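You operate a simulated robot arm through the tools that you are given. There is no shell and no other tool. Be economical: measure what you need, move in short steps, check, and stop when the job is done.

You are at the controls of a simulated two-armed robot. One attempt, no reset.

## Task
Wipe up the spill on the flat end of the bench with the rag and put it back.

Only the result counts: the job must be done as asked and must still hold three seconds after the hand-in. Knocking over, shifting, dropping, spilling or breaking anything else fails it.

## Robot
Two 7-joint arms with two-finger parallel grippers on one trunk, on a base that drives. Base frame: it is fixed to the floor where the robot stands at the start and does not move with it; the origin is under the middle of the robot, x ahead of it, y to its left, z up. Readings come in m, degrees, newtons and seconds.
The left shoulder is at the start at [0.034, 0.101, 1.208], the right one opposite. With the tool pointing down near the work surface each hand reaches from about 0.16 to 0.5 m from the robot's upright axis, wherever it stands, measured 20 degrees to its own side. Payload 2.4 kg a hand.
The tool frame of a hand sits at the grasp point between the pads (the TCP): z along the fingers, y along the line on which they close. The tips reach 0.024 m beyond it. The gripper opens to 0.068 m. The fingers are 0.017 m wide and 0.01 m thick; the gripper's body (0.04 by 0.07 m) begins 0.041 m behind the TCP.
Orientation is that of the tool frame in the base frame, as a unit quaternion [w, x, y, z]. With the fingers straight down and closing along the base's y, the tool's x points along the base's -x, its y along +y and its z along -z.

## Interface
- The arms move only by the tool apply_moves. It takes "left_rows", "right_rows" or both (then of equal length, played together; a hand with none holds still); each is one flat list of numbers, 7 for each row, row after row: the shift along the base's x, y, z in m, then the turn, a rotation vector about the base's x, y, z in degrees, then the opening in per cent of the stroke, from 0 (shut) to 100 (fully open). In form: [dx, dy, dz, ax, ay, az, claw, dx, dy, dz, ax, ay, az, claw, ...]. A call has 1 to 12 rows; each row shifts and turns the commanded pose from where the row before left it. A row lasts 0.2 s, in which the tool goes at most 0.05 m and 8.6 degrees; a call with a longer step from one row to the next is refused whole, and so is a gripper value outside its range. Where a pose cannot be reached the arm comes as near as it can. A force on the tool above 40 N (or 10 N above the force at the start of the call, whichever is more), or a blocked arm, ends the call early, and 0.2 s more pass. Each finger travels about 0.072 m/s and halts on what it meets, pressing with about 34 N; the grip force reading is that of the motor and also rises with nothing between the fingers. The clock runs only during rows and for 0.2 s after the last one: add rows that do not move to give the fingers time. It gives the time, the measured TCP pose, the force on the tool (base axes), the opening and the grip force at its end, in the units of the frame above (readings bear some noise), with the torque about the TCP (base axes, N m) and any sound that the robot's microphone picked up, and new pictures: "show" is both (left out), scene, wrist or none (wrist: the cameras of the hands that moved).
- Cameras (640 x 400 px; columns grow to the right, rows downward): "scene" is now at [0.0949, 0.0388, 1.3464]; the picture's right is [0.52, -0.85, 0.00], its down [-0.65, -0.40, -0.65] and it looks along [0.56, 0.34, -0.76] (base axes); focal length 259 px, centre (320, 200). "left" rides on the left gripper at [0.084, -0.011, -0.075] in its tool frame; the picture's right is [0.13, 0.99, 0.00], its down [-0.60, 0.08, -0.79] and it looks along [-0.79, 0.10, 0.61] (tool axes); focal length 251 px, centre (320, 200). "right" rides on the right gripper at [0.084, 0.011, -0.075] in its tool frame; the picture's right is [-0.13, 0.99, 0.00], its down [-0.60, -0.08, -0.79] and it looks along [-0.79, -0.10, 0.61] (tool axes); focal length 251 px, centre (320, 200). There is no depth. A picture from a camera that has moved, and an enlarged one, comes with that camera's place and axes in the base frame and with its lens.
- raise_lower(by): slides the trunk up (or, below 0, down) by that many m; the arms and the scene camera ride with it, the base frame stays. It gives what a move gives, with no picture.
- drive_base(legs): drives the robot by 1 to 6 legs, each [ahead, left, turn to the left] in m, m and degrees, along the robot's own axes; the way and the turn of a leg run together, so that a leg with both is an arc; at most 1.5 m and 180 degrees a leg. The arms and the cameras ride along, it lands a little off, and it stops where it bumps. It gives what a move gives, and a new picture of the scene camera.
- aim_head(pan, tilt): turns the head with the scene camera to pan (to the left, within 86 degrees either way) and tilt (down, from -29 to 69), counted from straight ahead of the robot. It gives what a move gives, and a new picture of the scene camera.
- enlarge(camera, box): a new picture of the part [left, top, right, bottom] of that camera's present view, enlarged. It takes no simulated time.
- close_job(): hands the job in; it is judged then, once.

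Work in short steps. Places have to be worked out from the pictures, the camera data and where the tool is seen: move nearer, look again, correct. Check each grasp and each placing, and mend what went wrong. You have 120 turns and 260 pictures in all, those below and enlarged ones among them. Open the grippers and draw the arms clear of the work before you hand the job in, unless the task says otherwise; then end with one line.

The tools are called by a JSON object that holds its "method" and its "body". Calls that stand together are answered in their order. apply_moves: Moves the arms, as the interface text tells. Its arguments: {"type":"object","properties":{"left_rows":{"type":"array","items":{"type":"number"}},"right_rows":{"type":"array","items":{"type":"number"}},"show":{"type":"string","enum":["both","scene","wrist","none"]}},"required":[]} The other tools are called the same way: raise_lower (by) slides the trunk up or down; drive_base (legs) drives the base; aim_head (pan, tilt) turns the head that bears the scene camera; enlarge (camera, box) takes an enlarged picture of a part of a camera's view; close_job () hands the job in.

At the start:

```text
time: 0.0
left_tool_pos: [0.2118, 0.2482, 1.1385]
left_tool_rot: [0.0, 0.0, 1.0, 0.0]
left_force: [-1.1, 0.1, 0.5]
left_moment: [-0.03, 0.0, -0.01]
left_width: 0.068
left_gripper_force: 0.1
right_tool_pos: [0.2748, -0.0246, 1.1284]
right_tool_rot: [0.001, 0.0, 1.0, 0.001]
right_force: [0.5, -0.4, 0.0]
right_moment: [0.04, 0.03, 0.02]
right_width: 0.0678
right_gripper_force: 0.1
trunk travel left (down, up): [-0.421, 0.428]
robot x, y, heading: [0.0055, -0.0031, -0.2]
head pan, tilt: [31.5, 49.3]
```

scene: 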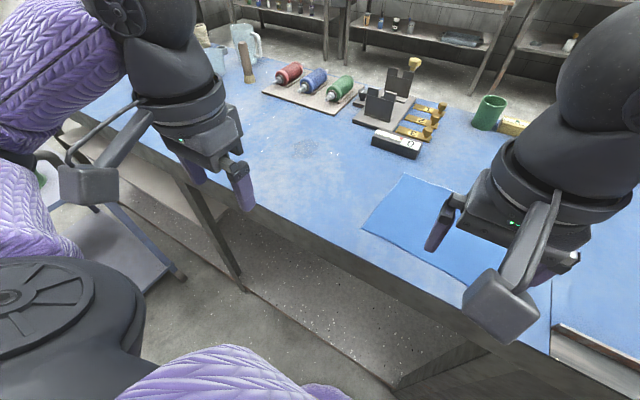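
right: 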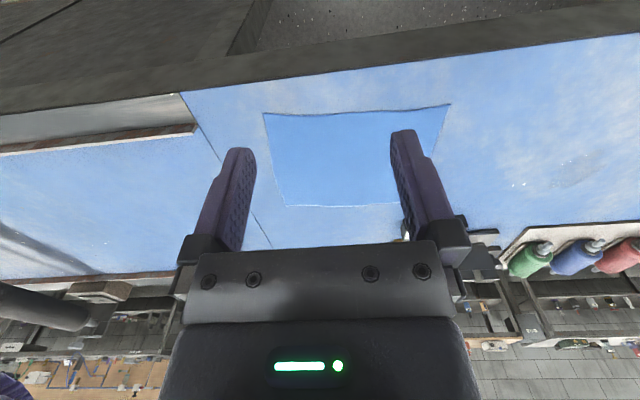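
left: 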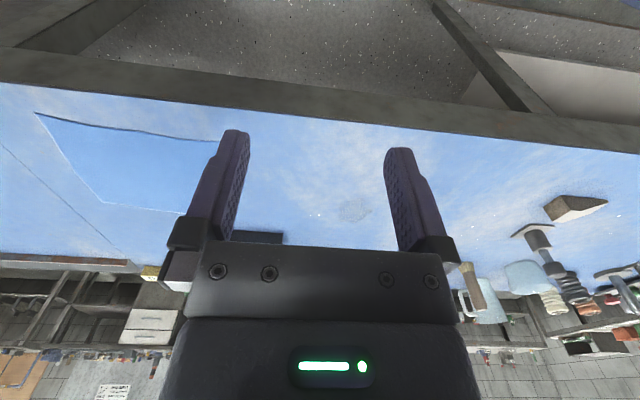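

The scene shows a bench with several objects; I need to find the rag and the spill. I look around with the head first.

{"method": "aim_head", "body": {"pan": -30, "tilt": 45}}

{"method": "aim_head", "body": {"pan": 60, "tilt": 40}}

{"method": "aim_head", "body": {"pan": 15, "tilt": 35}}

```text
time: 1.3
left_tool_pos: [0.2117, 0.2479, 1.1377]
left_tool_rot: [0.0, -0.001, 1.0, 0.001]
left_force: [0.2, 1.1, 0.5]
left_moment: [0.01, 0.04, 0.04]
left_width: 0.0679
left_gripper_force: 0.1
right_tool_pos: [0.2749, -0.0228, 1.1286]
right_tool_rot: [0.0, -0.001, 1.0, 0.0]
right_force: [0.6, 0.3, -0.3]
right_moment: [0.03, -0.02, -0.02]
right_width: 0.0682
right_gripper_force: 0.1
trunk travel left (down, up): [-0.421, 0.428]
robot x, y, heading: [0.0026, -0.0011, 0.1]
head pan, tilt: [-30.0, 45.0]
camera scene: at [0.0992, -0.0424, 1.3524], right [-0.5, -0.87, 0.0], down [-0.61, 0.35, -0.71], along [0.61, -0.35, -0.71], focal length 259 px, centre (320, 200)
```

scene: 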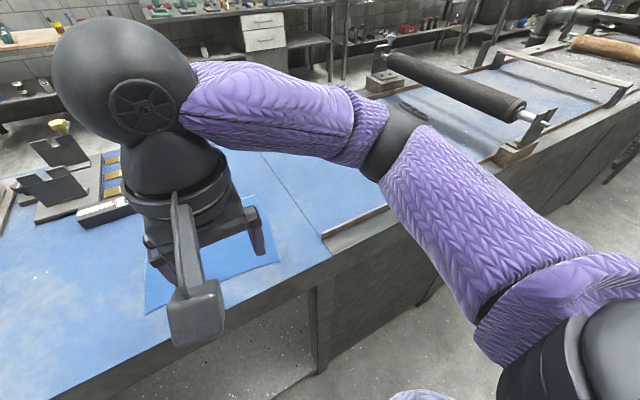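

```text
time: 3.0
left_tool_pos: [0.2117, 0.2476, 1.1371]
left_tool_rot: [-0.001, -0.001, 1.0, 0.0]
left_force: [0.7, 0.0, 0.7]
left_moment: [-0.02, 0.03, -0.03]
left_width: 0.0679
left_gripper_force: 0.0
right_tool_pos: [0.2756, -0.0249, 1.129]
right_tool_rot: [0.0, 0.0, 1.0, 0.0]
right_force: [0.4, 0.4, 0.3]
right_moment: [0.0, -0.01, 0.02]
right_width: 0.0681
right_gripper_force: 0.1
trunk travel left (down, up): [-0.421, 0.428]
robot x, y, heading: [-0.0009, -0.0018, 0.1]
head pan, tilt: [60.0, 40.0]
camera scene: at [0.0713, 0.0718, 1.3596], right [0.87, -0.5, 0.0], down [-0.32, -0.56, -0.77], along [0.38, 0.66, -0.64], focal length 259 px, centre (320, 200)
```

scene: 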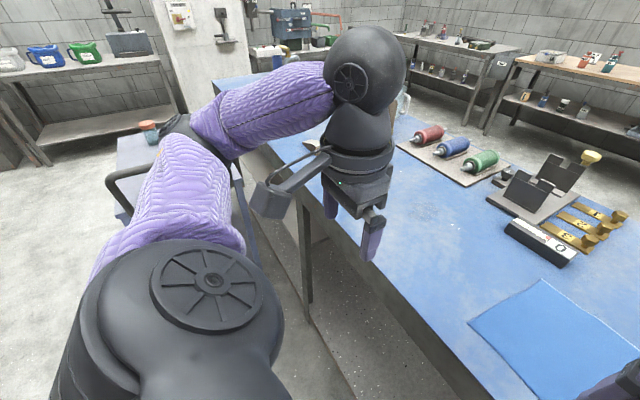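

```text
time: 4.1
left_tool_pos: [0.212, 0.2481, 1.1384]
left_tool_rot: [0.0, 0.0, 1.0, 0.0]
left_force: [0.0, 0.3, 0.1]
left_moment: [0.0, -0.03, -0.01]
left_width: 0.0679
left_gripper_force: 0.1
right_tool_pos: [0.2757, -0.0234, 1.1295]
right_tool_rot: [0.0, 0.0, 1.0, 0.001]
right_force: [0.6, 0.1, 0.3]
right_moment: [0.0, 0.03, -0.03]
right_width: 0.0682
right_gripper_force: 0.0
trunk travel left (down, up): [-0.421, 0.428]
robot x, y, heading: [0.0013, 0.0008, -0.2]
head pan, tilt: [15.0, 35.0]
camera scene: at [0.1138, 0.0211, 1.3672], right [0.26, -0.97, 0.0], down [-0.55, -0.15, -0.82], along [0.79, 0.21, -0.57], focal length 259 px, centre (320, 200)
```

scene: 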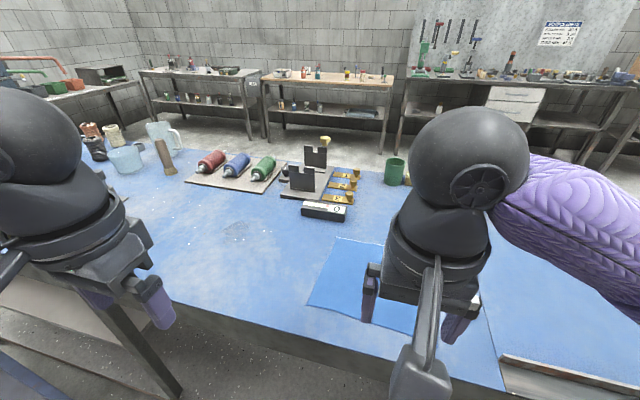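

The bench extends right to a roller, so the flat end is the part to the left. I zoom in on suspicious areas: the grey smudge, the left-end clutter, and the bright blue sheet.

{"method": "enlarge", "body": {"camera": "scene", "box": [180, 140, 380, 265]}}

{"method": "enlarge", "body": {"camera": "scene", "box": [40, 100, 200, 200]}}

{"method": "enlarge", "body": {"camera": "scene", "box": [270, 120, 430, 220]}}

{"method": "enlarge", "body": {"camera": "right", "box": [240, 60, 640, 260]}}

```text
3.20 times, centred on (280, 202) of scene
camera zoom: at [0.1138, 0.0211, 1.3672], right [0.26, -0.97, 0.0], down [-0.55, -0.15, -0.82], along [0.79, 0.21, -0.57], focal length 829 px, centre (448, 192)
```

zoom: 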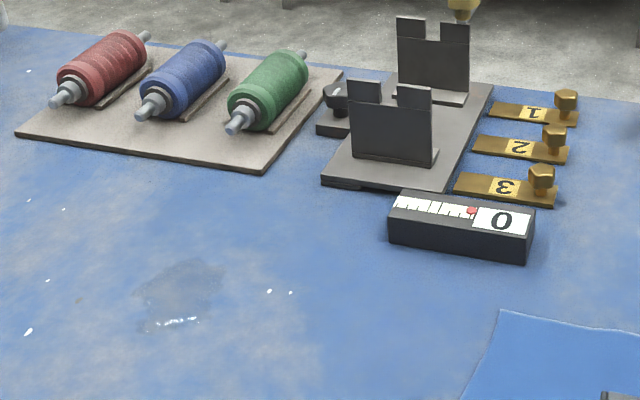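

```text
4.00 times, centred on (120, 150) of scene
camera zoom: at [0.1138, 0.0211, 1.3672], right [0.26, -0.97, 0.0], down [-0.55, -0.15, -0.82], along [0.79, 0.21, -0.57], focal length 1036 px, centre (1120, 400)
```

zoom: 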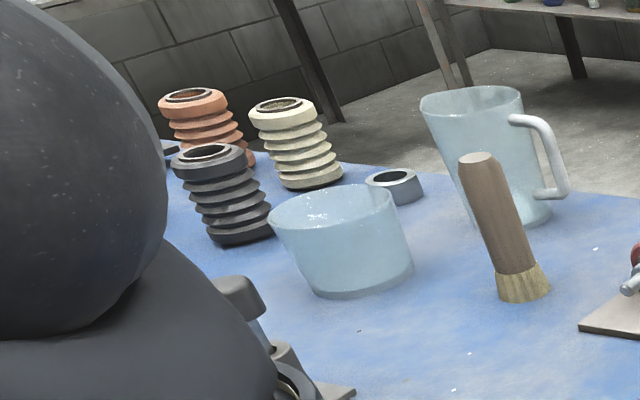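

```text
4.00 times, centred on (350, 170) of scene
camera zoom: at [0.1138, 0.0211, 1.3672], right [0.26, -0.97, 0.0], down [-0.55, -0.15, -0.82], along [0.79, 0.21, -0.57], focal length 1036 px, centre (200, 320)
```

zoom: 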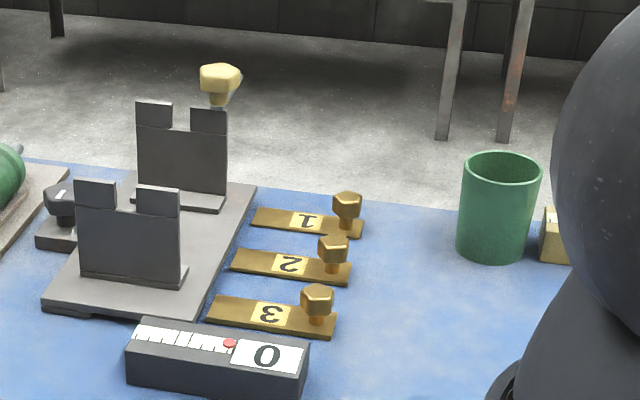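

```text
1.60 times, centred on (440, 160) of right
camera zoom: at [0.1916, -0.0122, 1.2045], right [0.13, 0.99, 0.0], down [0.6, -0.08, 0.79], along [0.79, -0.1, -0.61], focal length 402 px, centre (128, 264)
```

zoom: 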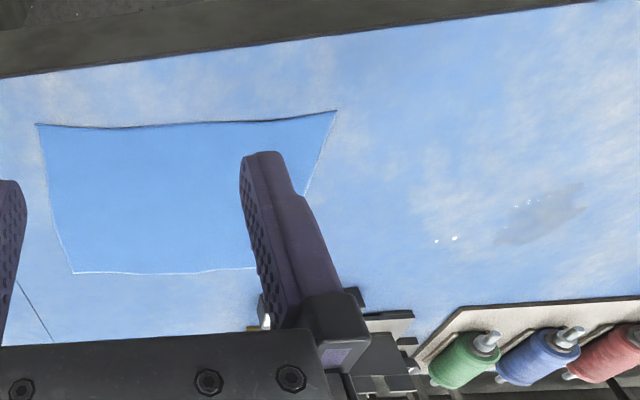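

The grey glossy patch is a likely spill. I still need to see the left end of the bench and the cart, which the left arm hides.

{"method": "aim_head", "body": {"pan": 85, "tilt": 40}}

{"method": "aim_head", "body": {"pan": 45, "tilt": 25}}

{"method": "aim_head", "body": {"pan": -60, "tilt": 35}}

```text
time: 5.5
left_tool_pos: [0.2112, 0.2486, 1.1372]
left_tool_rot: [0.0, 0.0, 1.0, 0.001]
left_force: [-0.5, 0.0, 1.2]
left_moment: [-0.04, 0.0, 0.04]
left_width: 0.068
left_gripper_force: 0.0
right_tool_pos: [0.2746, -0.0241, 1.1279]
right_tool_rot: [0.0, 0.0, 1.0, 0.0]
right_force: [0.1, -0.2, -0.1]
right_moment: [-0.02, 0.05, -0.04]
right_width: 0.0679
right_gripper_force: 0.1
trunk travel left (down, up): [-0.421, 0.428]
robot x, y, heading: [-0.0024, -0.0017, -0.0]
head pan, tilt: [85.0, 40.0]
camera scene: at [0.0362, 0.0829, 1.3596], right [1.0, -0.09, 0.0], down [-0.06, -0.64, -0.77], along [0.07, 0.76, -0.64], focal length 259 px, centre (320, 200)
```

scene: 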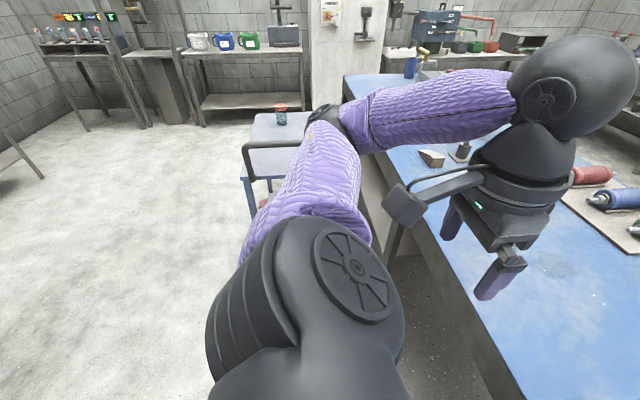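

```text
time: 6.6
left_tool_pos: [0.212, 0.249, 1.1383]
left_tool_rot: [-0.001, 0.0, 1.0, 0.0]
left_force: [0.7, -0.6, -0.3]
left_moment: [-0.01, 0.02, 0.03]
left_width: 0.0679
left_gripper_force: 0.1
right_tool_pos: [0.2747, -0.0245, 1.1293]
right_tool_rot: [0.001, 0.0, 1.0, 0.0]
right_force: [-0.1, -0.7, 0.4]
right_moment: [-0.02, 0.04, 0.01]
right_width: 0.0681
right_gripper_force: 0.1
trunk travel left (down, up): [-0.421, 0.428]
robot x, y, heading: [-0.0, -0.0, 0.0]
head pan, tilt: [45.0, 25.0]
camera scene: at [0.0938, 0.0634, 1.3829], right [0.71, -0.71, 0.0], down [-0.3, -0.3, -0.91], along [0.64, 0.64, -0.42], focal length 259 px, centre (320, 200)
```

scene: 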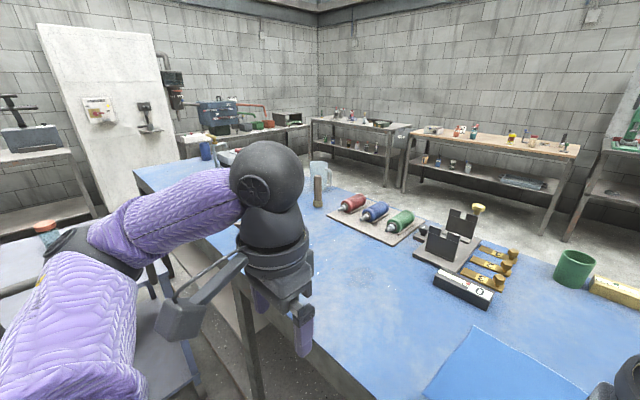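

```text
time: 8.4
left_tool_pos: [0.2121, 0.2483, 1.1371]
left_tool_rot: [0.0, 0.001, 1.0, -0.001]
left_force: [-1.0, 0.0, 0.1]
left_moment: [-0.04, 0.01, 0.03]
left_width: 0.0679
left_gripper_force: 0.1
right_tool_pos: [0.2745, -0.0247, 1.1283]
right_tool_rot: [0.0, -0.001, 1.0, -0.001]
right_force: [-0.1, -0.3, 0.4]
right_moment: [-0.05, 0.0, 0.01]
right_width: 0.0678
right_gripper_force: 0.1
trunk travel left (down, up): [-0.421, 0.428]
robot x, y, heading: [-0.0021, 0.0001, 0.0]
head pan, tilt: [-60.0, 35.0]
camera scene: at [0.0728, -0.078, 1.3672], right [-0.87, -0.5, 0.0], down [-0.29, 0.5, -0.82], along [0.41, -0.71, -0.57], focal length 259 px, centre (320, 200)
```

scene: 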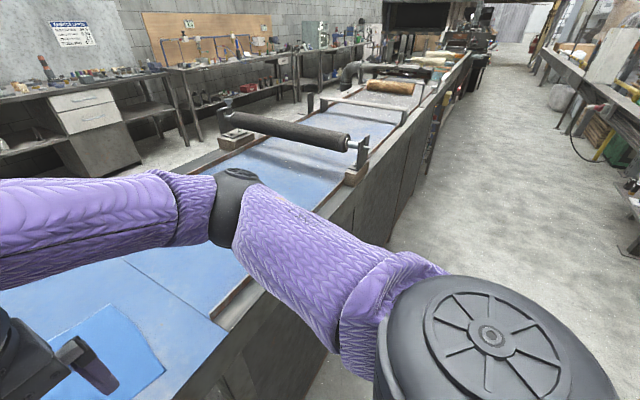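

I check the left end of the bench through the left wrist camera.

{"method": "enlarge", "body": {"camera": "left", "box": [420, 160, 640, 320]}}

{"method": "enlarge", "body": {"camera": "left", "box": [0, 80, 440, 280]}}

{"method": "drive_base", "body": {"legs": [[-0.3, 0, 45]]}}

{"method": "aim_head", "body": {"pan": 10, "tilt": 30}}

```text
2.50 times, centred on (530, 240) of left
camera zoom: at [0.1282, 0.2367, 1.214], right [-0.13, 0.99, 0.0], down [0.6, 0.08, 0.79], along [0.79, 0.1, -0.61], focal length 629 px, centre (-205, 100)
```

zoom: 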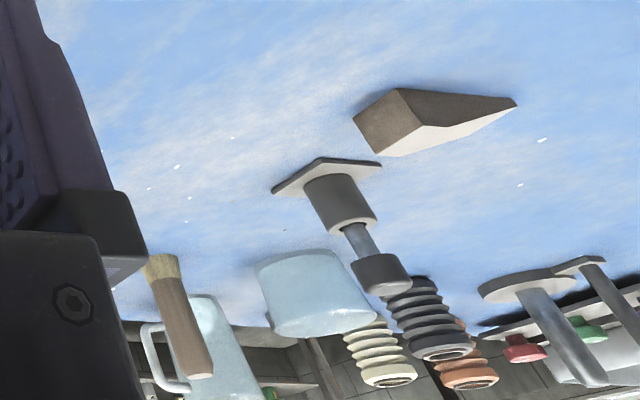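

```text
1.45 times, centred on (220, 180) of left
camera zoom: at [0.1282, 0.2367, 1.214], right [-0.13, 0.99, 0.0], down [0.6, 0.08, 0.79], along [0.79, 0.1, -0.61], focal length 366 px, centre (466, 229)
```

zoom: 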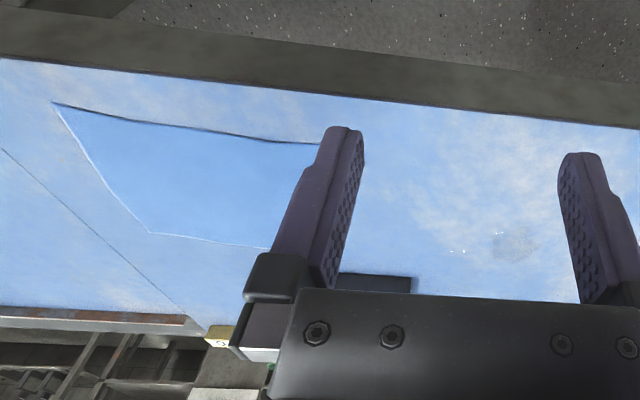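

```text
time: 10.8
left_tool_pos: [-0.2955, 0.2122, 1.137]
left_tool_rot: [0.001, -0.381, 0.925, 0.001]
left_force: [-0.5, -0.2, 0.1]
left_moment: [-0.03, 0.02, -0.01]
left_width: 0.0679
left_gripper_force: 0.0
right_tool_pos: [-0.058, 0.0637, 1.1295]
right_tool_rot: [0.0, -0.382, 0.924, 0.0]
right_force: [-1.2, -1.0, 0.1]
right_moment: [0.0, -0.03, -0.03]
right_width: 0.0681
right_gripper_force: 0.2
trunk travel left (down, up): [-0.421, 0.428]
robot x, y, heading: [-0.2712, -0.1109, 45.1]
head pan, tilt: [-60.0, 35.0]
camera scene: at [-0.1661, -0.1167, 1.3672], right [-0.26, -0.97, 0.0], down [-0.55, 0.15, -0.82], along [0.79, -0.21, -0.57], focal length 259 px, centre (320, 200)
```

scene: 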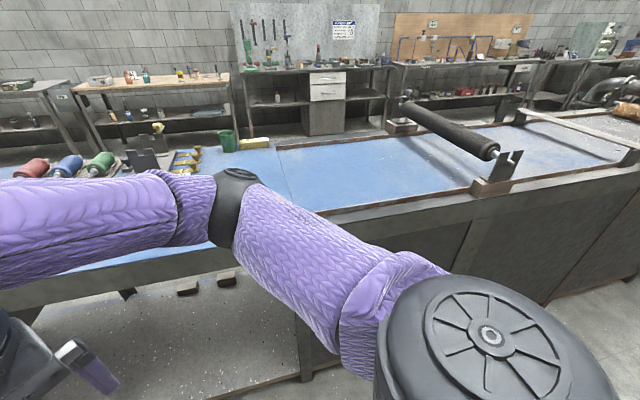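

```text
time: 12.2
left_tool_pos: [-0.2961, 0.2131, 1.1382]
left_tool_rot: [0.001, -0.381, 0.925, -0.001]
left_force: [-0.4, -0.3, -0.1]
left_moment: [-0.01, 0.01, -0.01]
left_width: 0.068
left_gripper_force: 0.0
right_tool_pos: [-0.0589, 0.0645, 1.1284]
right_tool_rot: [0.0, -0.382, 0.924, -0.001]
right_force: [-1.0, -0.1, 1.0]
right_moment: [-0.03, 0.0, -0.02]
right_width: 0.0682
right_gripper_force: 0.1
trunk travel left (down, up): [-0.421, 0.428]
robot x, y, heading: [-0.2693, -0.1103, 44.6]
head pan, tilt: [10.0, 30.0]
camera scene: at [-0.1986, -0.0195, 1.375], right [0.82, -0.58, 0.0], down [-0.29, -0.41, -0.87], along [0.5, 0.71, -0.5], focal length 259 px, centre (320, 200)
```

scene: 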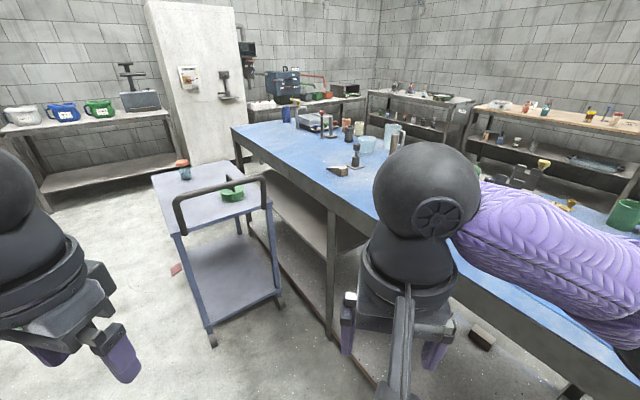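

Now the cart and the bench's left end are visible; zoom in on both.

{"method": "enlarge", "body": {"camera": "scene", "box": [140, 140, 300, 240]}}

{"method": "enlarge", "body": {"camera": "scene", "box": [230, 90, 430, 200]}}

{"method": "enlarge", "body": {"camera": "scene", "box": [150, 230, 310, 330]}}

```text
4.00 times, centred on (220, 190) of scene
camera zoom: at [-0.1986, -0.0195, 1.375], right [0.82, -0.58, 0.0], down [-0.29, -0.41, -0.87], along [0.5, 0.71, -0.5], focal length 1036 px, centre (720, 240)
```

zoom: 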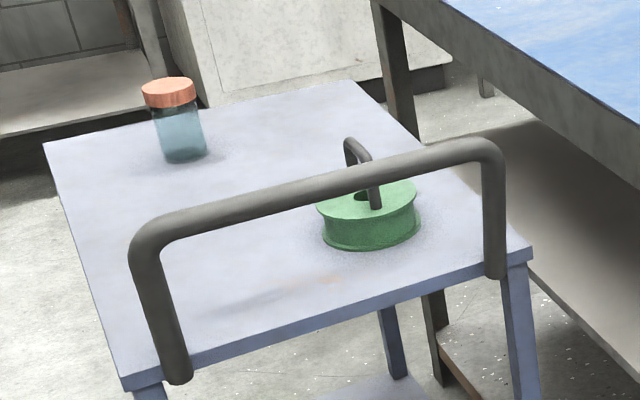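

```text
3.20 times, centred on (330, 145) of scene
camera zoom: at [-0.1986, -0.0195, 1.375], right [0.82, -0.58, 0.0], down [-0.29, -0.41, -0.87], along [0.5, 0.71, -0.5], focal length 829 px, centre (288, 376)
```

zoom: 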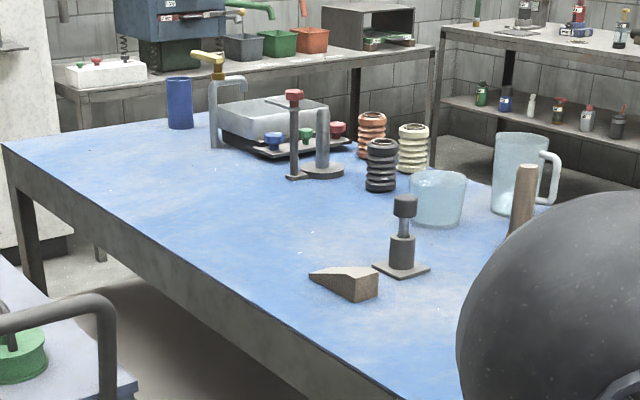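

```text
4.00 times, centred on (230, 280) of scene
camera zoom: at [-0.1986, -0.0195, 1.375], right [0.82, -0.58, 0.0], down [-0.29, -0.41, -0.87], along [0.5, 0.71, -0.5], focal length 1036 px, centre (680, -120)
```

zoom: 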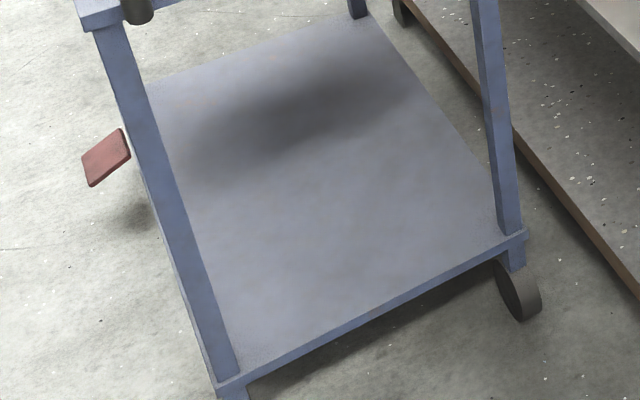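

I check the right part of the bench and the area behind the green cup for other rag candidates.

{"method": "aim_head", "body": {"pan": -55, "tilt": 30}}

{"method": "enlarge", "body": {"camera": "scene", "box": [140, 110, 340, 235]}}

{"method": "enlarge", "body": {"camera": "scene", "box": [380, 60, 640, 220]}}

```text
time: 13.6
left_tool_pos: [-0.2948, 0.2143, 1.138]
left_tool_rot: [0.001, -0.38, 0.925, 0.0]
left_force: [-0.9, 0.2, 0.2]
left_moment: [-0.03, -0.01, 0.03]
left_width: 0.0677
left_gripper_force: 0.1
right_tool_pos: [-0.0581, 0.0651, 1.1284]
right_tool_rot: [-0.001, -0.381, 0.925, 0.0]
right_force: [-0.4, -0.2, 0.5]
right_moment: [-0.01, 0.01, 0.01]
right_width: 0.068
right_gripper_force: 0.1
trunk travel left (down, up): [-0.421, 0.428]
robot x, y, heading: [-0.2748, -0.1128, 44.6]
head pan, tilt: [-55.0, 30.0]
camera scene: at [-0.1617, -0.1093, 1.375], right [-0.18, -0.98, 0.0], down [-0.49, 0.09, -0.87], along [0.85, -0.15, -0.5], focal length 259 px, centre (320, 200)
```

scene: 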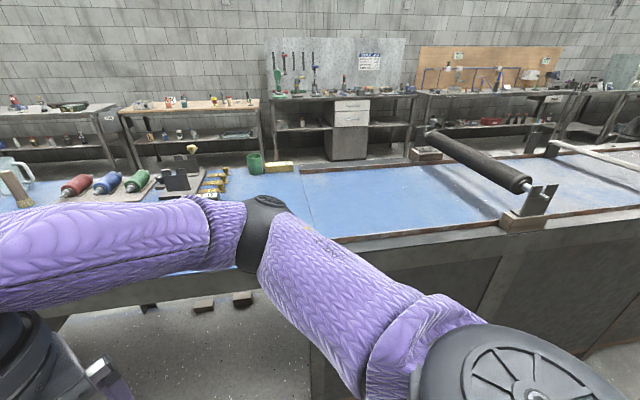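

```text
3.20 times, centred on (240, 172) of scene
camera zoom: at [-0.1617, -0.1093, 1.375], right [-0.18, -0.98, 0.0], down [-0.49, 0.09, -0.87], along [0.85, -0.15, -0.5], focal length 829 px, centre (576, 288)
```

zoom: 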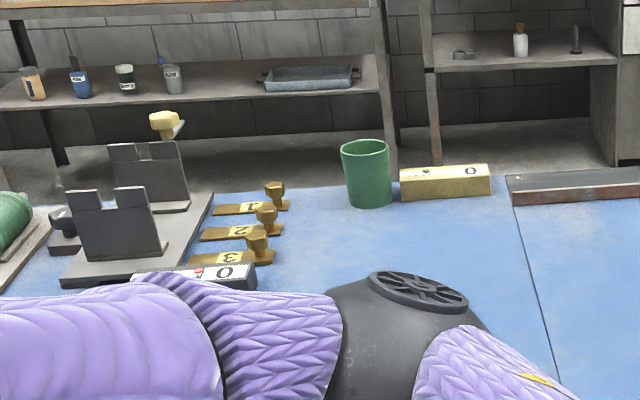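

```text
2.46 times, centred on (510, 140) of scene
camera zoom: at [-0.1617, -0.1093, 1.375], right [-0.18, -0.98, 0.0], down [-0.49, 0.09, -0.87], along [0.85, -0.15, -0.5], focal length 637 px, centre (-148, 348)
```

zoom: 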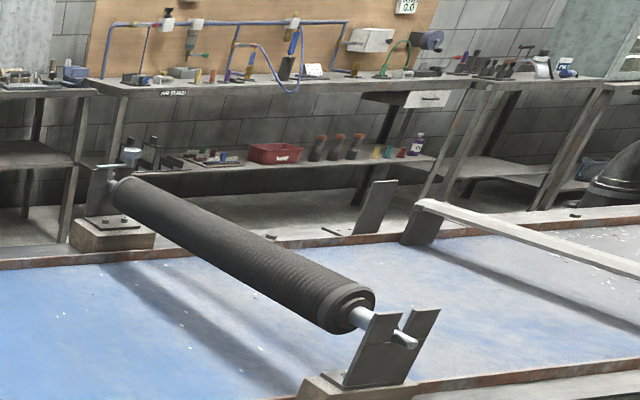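

The bright blue sheet with the wavy edge is the only cloth, so it is the rag; the glossy grey patch is the spill. I drive back and look down.

{"method": "drive_base", "body": {"legs": [[0.3, 0, -45]]}}

{"method": "aim_head", "body": {"pan": 0, "tilt": 55}}

```text
time: 16.1
left_tool_pos: [0.2164, 0.2439, 1.1376]
left_tool_rot: [0.0, 0.005, 1.0, 0.0]
left_force: [1.3, 0.2, -0.9]
left_moment: [0.0, -0.01, 0.0]
left_width: 0.0679
left_gripper_force: 0.1
right_tool_pos: [0.277, -0.0287, 1.1292]
right_tool_rot: [0.001, 0.005, 1.0, -0.001]
right_force: [0.1, -0.2, -0.1]
right_moment: [-0.02, 0.01, -0.03]
right_width: 0.0679
right_gripper_force: 0.1
trunk travel left (down, up): [-0.421, 0.428]
robot x, y, heading: [0.0039, -0.0028, -0.5]
head pan, tilt: [-55.0, 30.0]
camera scene: at [0.0819, -0.0779, 1.3749], right [-0.82, -0.57, 0.0], down [-0.28, 0.41, -0.87], along [0.49, -0.71, -0.5], focal length 259 px, centre (320, 200)
```

scene: 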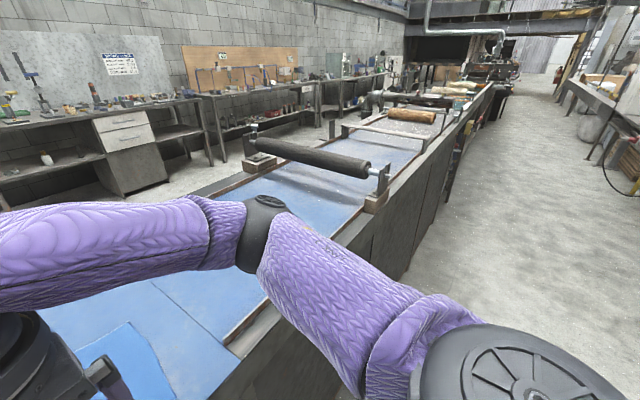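

```text
time: 17.3
left_tool_pos: [0.2167, 0.2441, 1.1381]
left_tool_rot: [0.0, 0.005, 1.0, -0.001]
left_force: [-0.2, 1.1, 0.2]
left_moment: [0.0, -0.04, -0.02]
left_width: 0.0681
left_gripper_force: 0.0
right_tool_pos: [0.2776, -0.0288, 1.1285]
right_tool_rot: [-0.001, 0.005, 1.0, -0.001]
right_force: [0.8, -0.1, 0.1]
right_moment: [0.01, 0.0, -0.01]
right_width: 0.0679
right_gripper_force: 0.0
trunk travel left (down, up): [-0.421, 0.428]
robot x, y, heading: [0.0032, 0.0007, -0.5]
head pan, tilt: [0.0, 55.0]
camera scene: at [0.1025, -0.004, 1.339], right [-0.01, -1.0, 0.0], down [-0.82, 0.01, -0.57], along [0.57, -0.01, -0.82], focal length 259 px, centre (320, 200)
```

scene: 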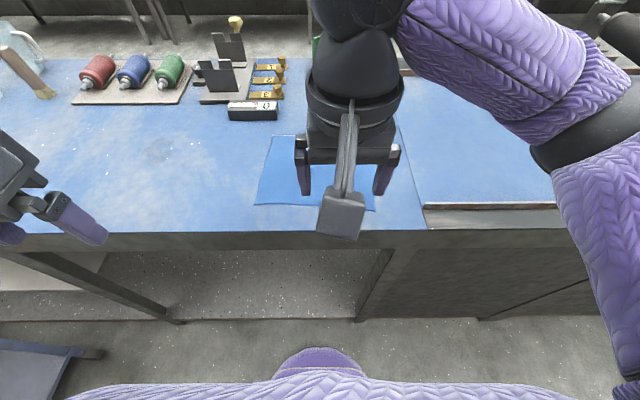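

Triangulating: bench top z≈0.965, front edge x≈0.30; rag spans about x 0.345–0.52, y −0.10–0.10; spill centre about (0.49, 0.32). Look at the rag closely for thickness and folds.

{"method": "enlarge", "body": {"camera": "scene", "box": [240, 125, 420, 240]}}

{"method": "enlarge", "body": {"camera": "right", "box": [240, 80, 480, 230]}}

{"method": "enlarge", "body": {"camera": "scene", "box": [100, 110, 240, 200]}}

```text
3.48 times, centred on (330, 182) of scene
camera zoom: at [0.1025, -0.004, 1.339], right [-0.01, -1.0, 0.0], down [-0.82, 0.01, -0.57], along [0.57, -0.01, -0.82], focal length 901 px, centre (285, 261)
```

zoom: 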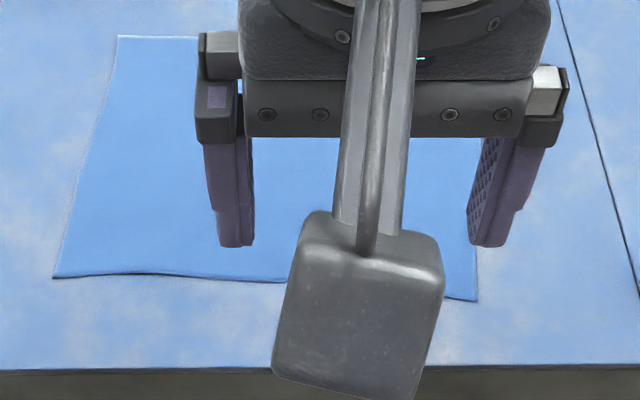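

```text
2.67 times, centred on (360, 155) of right
camera zoom: at [0.1931, -0.0153, 1.2045], right [0.14, 0.99, 0.0], down [0.6, -0.08, 0.79], along [0.79, -0.11, -0.61], focal length 670 px, centre (213, 320)
```

zoom: 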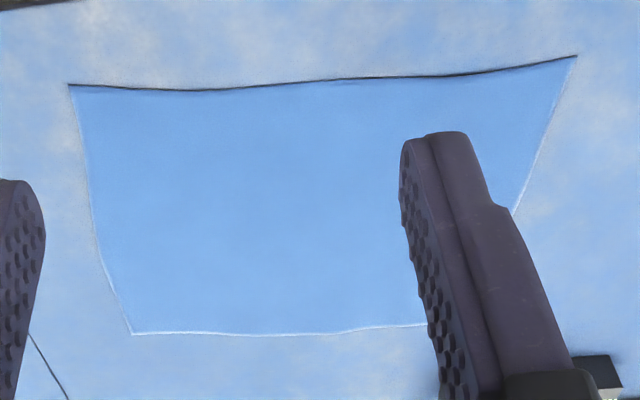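

```text
4.44 times, centred on (170, 155) of scene
camera zoom: at [0.1025, -0.004, 1.339], right [-0.01, -1.0, 0.0], down [-0.82, 0.01, -0.57], along [0.57, -0.01, -0.82], focal length 1151 px, centre (987, 400)
```

zoom: 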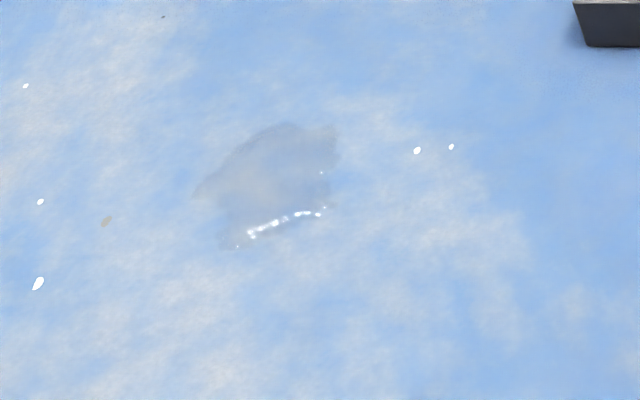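

The left hand with the robot about 0.1 m further left can reach both rag and spill. I drive there, keeping clear of the cart.

{"method": "drive_base", "body": {"legs": [[0.02, 0.1, 0]]}}

{"method": "apply_moves", "body": {"right_rows": [0, -0.045, 0.01, 0, 0, 0, 100, 0, -0.045, 0.01, 0, 0, 0, 100, 0, -0.045, 0.01, 0, 0, 0, 100, 0, -0.045, 0.01, 0, 0, 0, 100, -0.01, -0.045, 0, 0, 0, 0, 100, -0.01, -0.045, 0, 0, 0, 0, 100], "show": "scene"}}

```text
time: 18.5
left_tool_pos: [0.237, 0.3457, 1.1375]
left_tool_rot: [0.0, 0.005, 1.0, 0.0]
left_force: [0.3, 0.2, 0.0]
left_moment: [-0.02, 0.01, 0.03]
left_width: 0.0682
left_gripper_force: 0.1
right_tool_pos: [0.2977, 0.0718, 1.1296]
right_tool_rot: [0.001, 0.005, 1.0, -0.001]
right_force: [-0.3, 0.6, -0.3]
right_moment: [-0.01, 0.0, 0.0]
right_width: 0.0681
right_gripper_force: 0.0
trunk travel left (down, up): [-0.421, 0.428]
robot x, y, heading: [0.0245, 0.095, -0.2]
head pan, tilt: [0.0, 55.0]
camera scene: at [0.1236, 0.0965, 1.3389], right [-0.01, -1.0, 0.0], down [-0.82, 0.01, -0.57], along [0.57, -0.01, -0.82], focal length 259 px, centre (320, 200)
```

scene: 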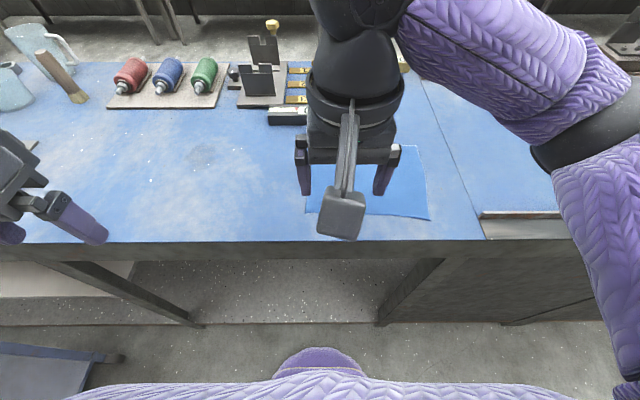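

```text
time: 19.9
left_tool_pos: [0.236, 0.3431, 1.139]
left_tool_rot: [0.001, 0.004, 1.0, -0.001]
left_force: [0.9, 0.0, -0.6]
left_moment: [0.03, 0.0, -0.02]
left_width: 0.0681
left_gripper_force: 0.1
right_tool_pos: [0.275, -0.201, 1.1687]
right_tool_rot: [-0.001, 0.004, 1.0, 0.001]
right_force: [0.0, 1.0, -0.5]
right_moment: [0.0, 0.02, -0.02]
right_width: 0.068
right_gripper_force: 0.0
trunk travel left (down, up): [-0.421, 0.428]
robot x, y, heading: [0.0224, 0.0975, -0.6]
head pan, tilt: [0.0, 55.0]
camera scene: at [0.123, 0.095, 1.339], right [-0.01, -1.0, 0.0], down [-0.82, 0.01, -0.57], along [0.57, -0.01, -0.82], focal length 259 px, centre (320, 200)
```

scene: 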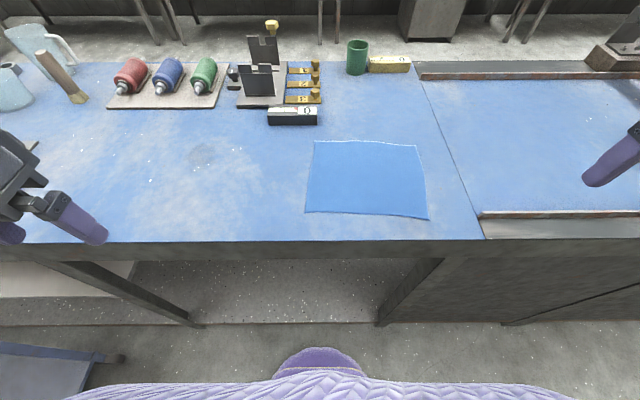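

Clear view now; rag centre ≈ (0.438, 0.005), about 0.20×0.175 m. I bring the left hand above the rag centre, at z≈1.03, with the opening halved.

{"method": "apply_moves", "body": {"left_rows": [0.0225, -0.0376, 0, 0, 0, 0, 100, 0.0225, -0.0376, 0, 0, 0, 0, 100, 0.0225, -0.0376, 0, 0, 0, 0, 100, 0.0225, -0.0376, 0, 0, 0, 0, 100, 0.0225, -0.0376, 0, 0, 0, 0, 100, 0.0225, -0.0376, 0, 0, 0, 0, 100, 0.0225, -0.0376, 0, 0, 0, 0, 80, 0.0225, -0.0376, 0, 0, 0, 0, 60, 0.0225, -0.0376, 0, 0, 0, 0, 60, 0, 0, -0.037, 0, 0, 0, 60, 0, 0, -0.037, 0, 0, 0, 60, 0, 0, -0.037, 0, 0, 0, 60]}}

```text
time: 22.5
left_tool_pos: [0.4332, 0.0148, 1.0258]
left_tool_rot: [0.0, 0.006, 1.0, 0.0]
left_force: [0.0, 0.6, -0.3]
left_moment: [0.01, -0.01, 0.0]
left_width: 0.0406
left_gripper_force: 0.0
left hand out of reach, approached as far as the arm can: row 9
right_tool_pos: [0.2759, -0.2014, 1.1679]
right_tool_rot: [0.0, 0.006, 1.0, 0.0]
right_force: [0.1, 0.4, 0.1]
right_moment: [-0.01, 0.0, 0.02]
right_width: 0.0682
right_gripper_force: 0.1
trunk travel left (down, up): [-0.421, 0.428]
robot x, y, heading: [0.0235, 0.0987, -0.6]
head pan, tilt: [0.0, 55.0]
camera scene: at [0.1234, 0.0949, 1.3389], right [-0.01, -1.0, 0.0], down [-0.82, 0.01, -0.57], along [0.57, -0.01, -0.82], focal length 259 px, centre (320, 200)
camera left: at [0.3494, 0.0038, 1.1019], right [-0.12, 0.99, 0.0], down [0.6, 0.07, 0.79], along [0.79, 0.1, -0.61], focal length 251 px, centre (320, 200)
```

scene: 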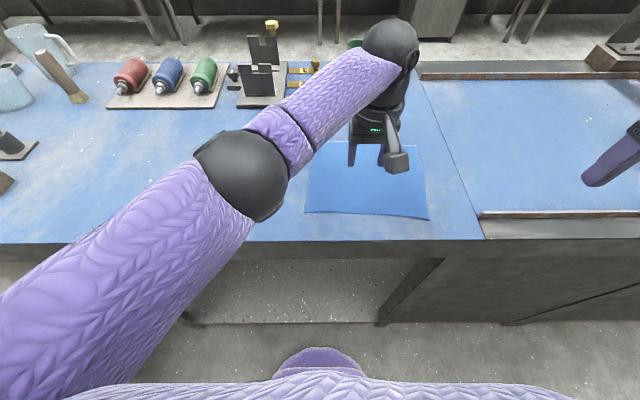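
left: 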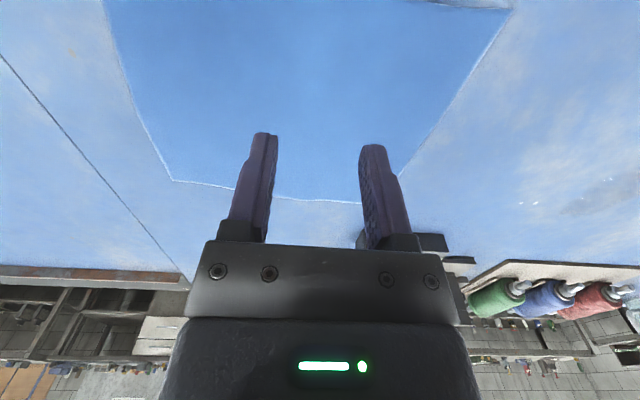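

The hand is over the rag but near the arm's limit; I come 1.5 cm back and lower in small steps until contact.

{"method": "apply_moves", "body": {"left_rows": [-0.015, 0.005, -0.015, 0, 0, 0, 60, 0, 0, -0.008, 0, 0, 0, 60, 0, 0, -0.004, 0, 0, 0, 60, 0, 0, -0.004, 0, 0, 0, 60]}}

```text
time: 23.5
left_tool_pos: [0.4186, 0.0201, 0.9964]
left_tool_rot: [0.0, 0.006, 1.0, 0.0]
left_force: [0.3, 0.1, 0.2]
left_moment: [0.03, -0.01, -0.02]
left_width: 0.0407
left_gripper_force: 0.0
right_tool_pos: [0.2763, -0.1998, 1.169]
right_tool_rot: [-0.001, 0.005, 1.0, -0.001]
right_force: [0.0, -1.8, 0.3]
right_moment: [-0.01, 0.01, -0.03]
right_width: 0.0679
right_gripper_force: 0.0
trunk travel left (down, up): [-0.421, 0.428]
robot x, y, heading: [0.0202, 0.094, -0.5]
head pan, tilt: [0.0, 55.0]
camera scene: at [0.1234, 0.0952, 1.3389], right [-0.01, -1.0, 0.0], down [-0.82, 0.01, -0.57], along [0.57, -0.01, -0.82], focal length 259 px, centre (320, 200)
camera left: at [0.3341, 0.0094, 1.0716], right [-0.12, 0.99, 0.0], down [0.61, 0.07, 0.79], along [0.79, 0.09, -0.61], focal length 251 px, centre (320, 200)
```

scene: 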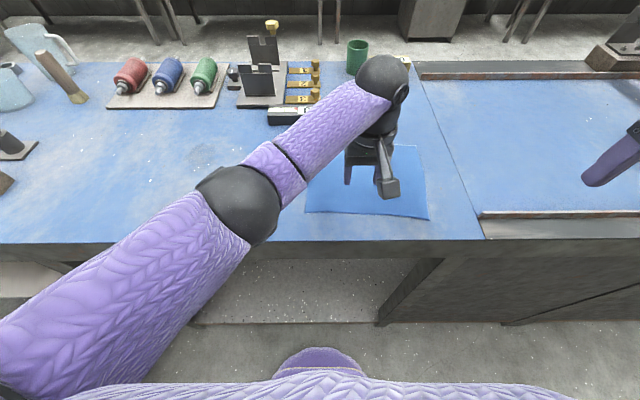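
left: 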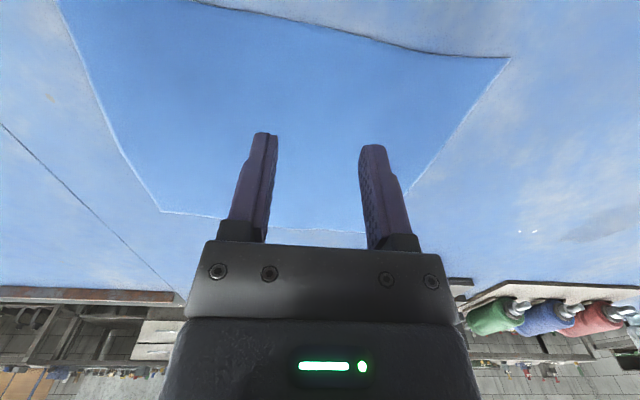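

Tips at ~0.972, no contact yet. Continue down by 3 mm steps.

{"method": "apply_moves", "body": {"left_rows": [0, 0, -0.003, 0, 0, 0, 60, 0, 0, -0.003, 0, 0, 0, 60, 0, 0, -0.003, 0, 0, 0, 60], "show": "wrist"}}

```text
time: 24.3
left_tool_pos: [0.4187, 0.0193, 0.9878]
left_tool_rot: [0.001, 0.005, 1.0, 0.001]
left_force: [0.3, 0.7, 0.1]
left_moment: [0.01, -0.02, 0.03]
left_width: 0.0408
left_gripper_force: 0.1
right_tool_pos: [0.2761, -0.2008, 1.1677]
right_tool_rot: [-0.001, 0.005, 1.0, 0.0]
right_force: [-0.5, 0.4, -0.1]
right_moment: [-0.01, 0.0, -0.01]
right_width: 0.068
right_gripper_force: 0.1
trunk travel left (down, up): [-0.421, 0.428]
robot x, y, heading: [0.0208, 0.0985, -0.8]
head pan, tilt: [0.0, 55.0]
camera left: at [0.3343, 0.0097, 1.0628], right [-0.12, 0.99, 0.0], down [0.61, 0.07, 0.79], along [0.79, 0.09, -0.61], focal length 251 px, centre (320, 200)
```

left: 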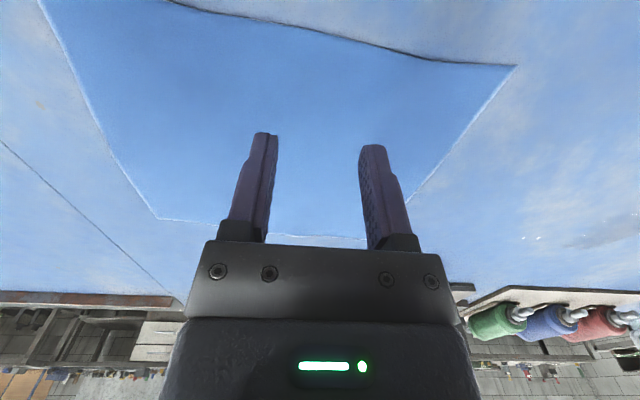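

Tips at 0.964 and still free; re-triangulating with the close camera gives bench z≈0.926, so rag centre ≈ (0.47, 0.00), spill ≈ (0.525, 0.35), bench edge x≈0.318. I lift a bit and drive 6 cm forward for reach.

{"method": "apply_moves", "body": {"left_rows": [0, 0, 0.03, 0, 0, 0, 60], "show": "none"}}

{"method": "drive_base", "body": {"legs": [[0.06, 0, 0.6]]}}

```text
time: 24.7
left_tool_pos: [0.4183, 0.0202, 1.0173]
left_tool_rot: [0.0, 0.006, 1.0, 0.001]
left_force: [0.5, 0.1, -0.9]
left_moment: [-0.02, 0.0, 0.05]
left_width: 0.0407
left_gripper_force: 0.1
right_tool_pos: [0.276, -0.1998, 1.1686]
right_tool_rot: [0.0, 0.006, 1.0, 0.001]
right_force: [0.5, 0.1, -0.2]
right_moment: [0.0, 0.02, 0.01]
right_width: 0.0678
right_gripper_force: 0.0
trunk travel left (down, up): [-0.421, 0.428]
robot x, y, heading: [0.0249, 0.0994, -0.3]
head pan, tilt: [0.0, 55.0]
```

```text
time: 25.7
left_tool_pos: [0.4797, 0.0239, 1.0167]
left_tool_rot: [-0.001, -0.001, 1.0, 0.0]
left_force: [0.4, -0.9, -0.1]
left_moment: [0.0, 0.02, 0.02]
left_width: 0.0407
left_gripper_force: 0.0
right_tool_pos: [0.3403, -0.1984, 1.1686]
right_tool_rot: [0.0, 0.0, 1.0, 0.0]
right_force: [-0.2, -0.5, 0.6]
right_moment: [0.01, 0.02, 0.0]
right_width: 0.0679
right_gripper_force: 0.1
trunk travel left (down, up): [-0.421, 0.428]
robot x, y, heading: [0.0836, 0.0972, 0.1]
head pan, tilt: [0.0, 55.0]
camera scene: at [0.1842, 0.096, 1.3388], right [0.0, -1.0, 0.0], down [-0.82, 0.0, -0.57], along [0.57, 0.0, -0.82], focal length 259 px, centre (320, 200)
```

scene: 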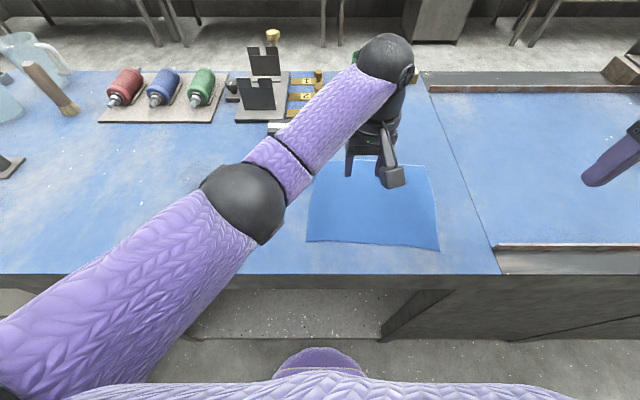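

Hand now over x=0.48, y=0.02. Centre on the rag and descend toward z≈0.955, watching force.

{"method": "apply_moves", "body": {"left_rows": [-0.008, -0.018, -0.025, 0, 0, 0, 60, 0, 0, -0.025, 0, 0, 0, 60, 0, 0, -0.006, 0, 0, 0, 60, 0, 0, -0.003, 0, 0, 0, 60, 0, 0, 0, 0, 0, 0, 60], "show": "wrist"}}

```text
time: 26.9
left_tool_pos: [0.4705, 0.0053, 0.958]
left_tool_rot: [0.0, -0.001, 1.0, 0.0]
left_force: [0.0, 0.2, 0.1]
left_moment: [-0.05, 0.01, 0.0]
left_width: 0.0408
left_gripper_force: 0.0
right_tool_pos: [0.3392, -0.1985, 1.1698]
right_tool_rot: [0.0, 0.0, 1.0, 0.0]
right_force: [0.7, -0.5, 0.2]
right_moment: [0.02, 0.01, 0.01]
right_width: 0.0679
right_gripper_force: 0.0
trunk travel left (down, up): [-0.421, 0.428]
robot x, y, heading: [0.0819, 0.0969, 0.4]
head pan, tilt: [0.0, 55.0]
camera left: at [0.3873, -0.0056, 1.034], right [-0.13, 0.99, 0.0], down [0.6, 0.08, 0.79], along [0.79, 0.1, -0.61], focal length 251 px, centre (320, 200)
```

left: 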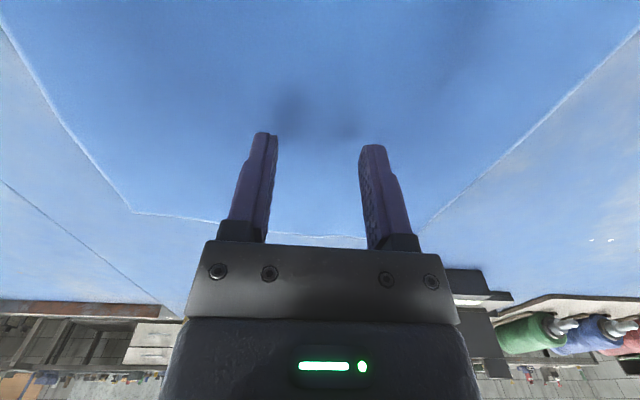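

Tips ~0.934 with a contact shadow visible, still no force. Continue in 2 mm steps.

{"method": "apply_moves", "body": {"left_rows": [0, 0, -0.002, 0, 0, 0, 60, 0, 0, -0.002, 0, 0, 0, 60, 0, 0, -0.002, 0, 0, 0, 60], "show": "none"}}

{"method": "apply_moves", "body": {"left_rows": [0, 0, -0.002, 0, 0, 0, 60, 0, 0, -0.002, 0, 0, 0, 60], "show": "wrist"}}

```text
time: 27.7
left_tool_pos: [0.4703, 0.0063, 0.952]
left_tool_rot: [0.0, -0.002, 1.0, 0.0]
left_force: [-0.5, 0.3, 0.7]
left_moment: [-0.01, -0.03, -0.03]
left_width: 0.0409
left_gripper_force: 0.1
right_tool_pos: [0.3399, -0.1985, 1.1685]
right_tool_rot: [0.0, 0.0, 1.0, 0.001]
right_force: [0.4, -0.2, 0.6]
right_moment: [0.0, 0.0, -0.02]
right_width: 0.0683
right_gripper_force: 0.0
trunk travel left (down, up): [-0.421, 0.428]
robot x, y, heading: [0.0809, 0.096, 0.1]
head pan, tilt: [0.0, 55.0]
```

```text
time: 28.3
left_tool_pos: [0.4707, 0.0072, 0.9499]
left_tool_rot: [0.0, -0.001, 1.0, -0.001]
left_force: [0.4, 0.2, 0.9]
left_moment: [0.03, 0.01, 0.0]
left_width: 0.041
left_gripper_force: 0.1
right_tool_pos: [0.3395, -0.1983, 1.169]
right_tool_rot: [0.001, 0.0, 1.0, 0.0]
right_force: [-0.6, 0.7, -0.2]
right_moment: [-0.01, 0.03, -0.01]
right_width: 0.0682
right_gripper_force: 0.1
trunk travel left (down, up): [-0.421, 0.428]
robot x, y, heading: [0.0841, 0.0996, -0.0]
head pan, tilt: [0.0, 55.0]
camera left: at [0.3872, -0.005, 1.0244], right [-0.13, 0.99, 0.0], down [0.6, 0.08, 0.79], along [0.79, 0.1, -0.61], focal length 251 px, centre (320, 200)
```

left: 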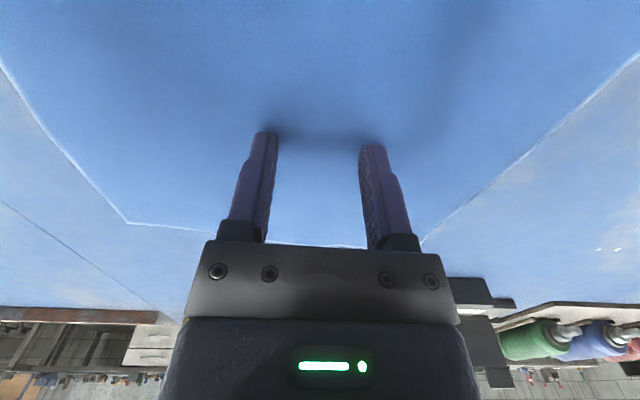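

Contact beginning at tip z≈0.926. I press 2 mm more and close the fingers to try to gather the cloth.

{"method": "apply_moves", "body": {"left_rows": [0, 0, -0.002, 0, 0, 0, 60, 0, 0, 0, 0, 0, 0, 30, 0, 0, 0, 0, 0, 0, 0, 0, 0, 0, 0, 0, 0, 0]}}

```text
time: 29.3
left_tool_pos: [0.4714, 0.0059, 0.9457]
left_tool_rot: [0.0, -0.001, 1.0, -0.001]
left_force: [-1.0, 0.6, 0.2]
left_moment: [0.0, 0.02, -0.03]
left_width: 0.0001
left_gripper_force: 23.4
right_tool_pos: [0.3399, -0.1986, 1.1684]
right_tool_rot: [0.0, 0.0, 1.0, 0.0]
right_force: [0.1, 0.3, 0.5]
right_moment: [0.01, 0.0, 0.01]
right_width: 0.068
right_gripper_force: 0.0
trunk travel left (down, up): [-0.421, 0.428]
robot x, y, heading: [0.0843, 0.0955, -0.0]
head pan, tilt: [0.0, 55.0]
camera scene: at [0.1833, 0.096, 1.3389], right [0.0, -1.0, 0.0], down [-0.82, 0.0, -0.57], along [0.57, 0.0, -0.82], focal length 259 px, centre (320, 200)
camera left: at [0.3873, -0.0051, 1.0225], right [-0.13, 0.99, 0.0], down [0.6, 0.08, 0.79], along [0.79, 0.1, -0.61], focal length 251 px, centre (320, 200)
```

scene: 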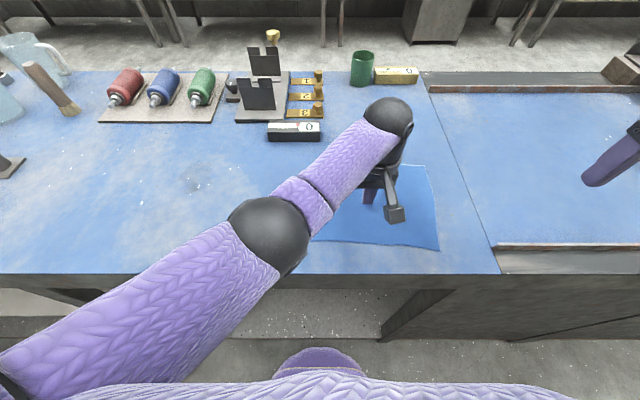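
left: 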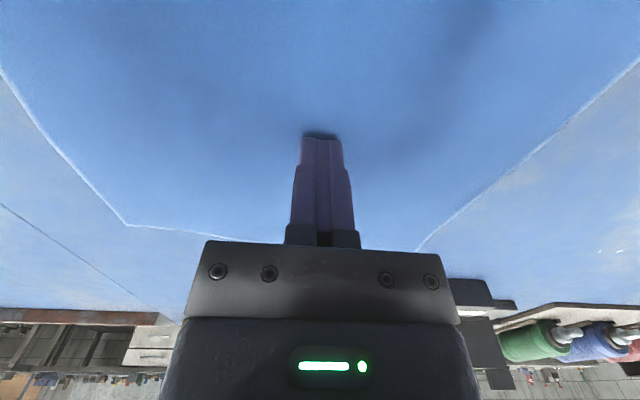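

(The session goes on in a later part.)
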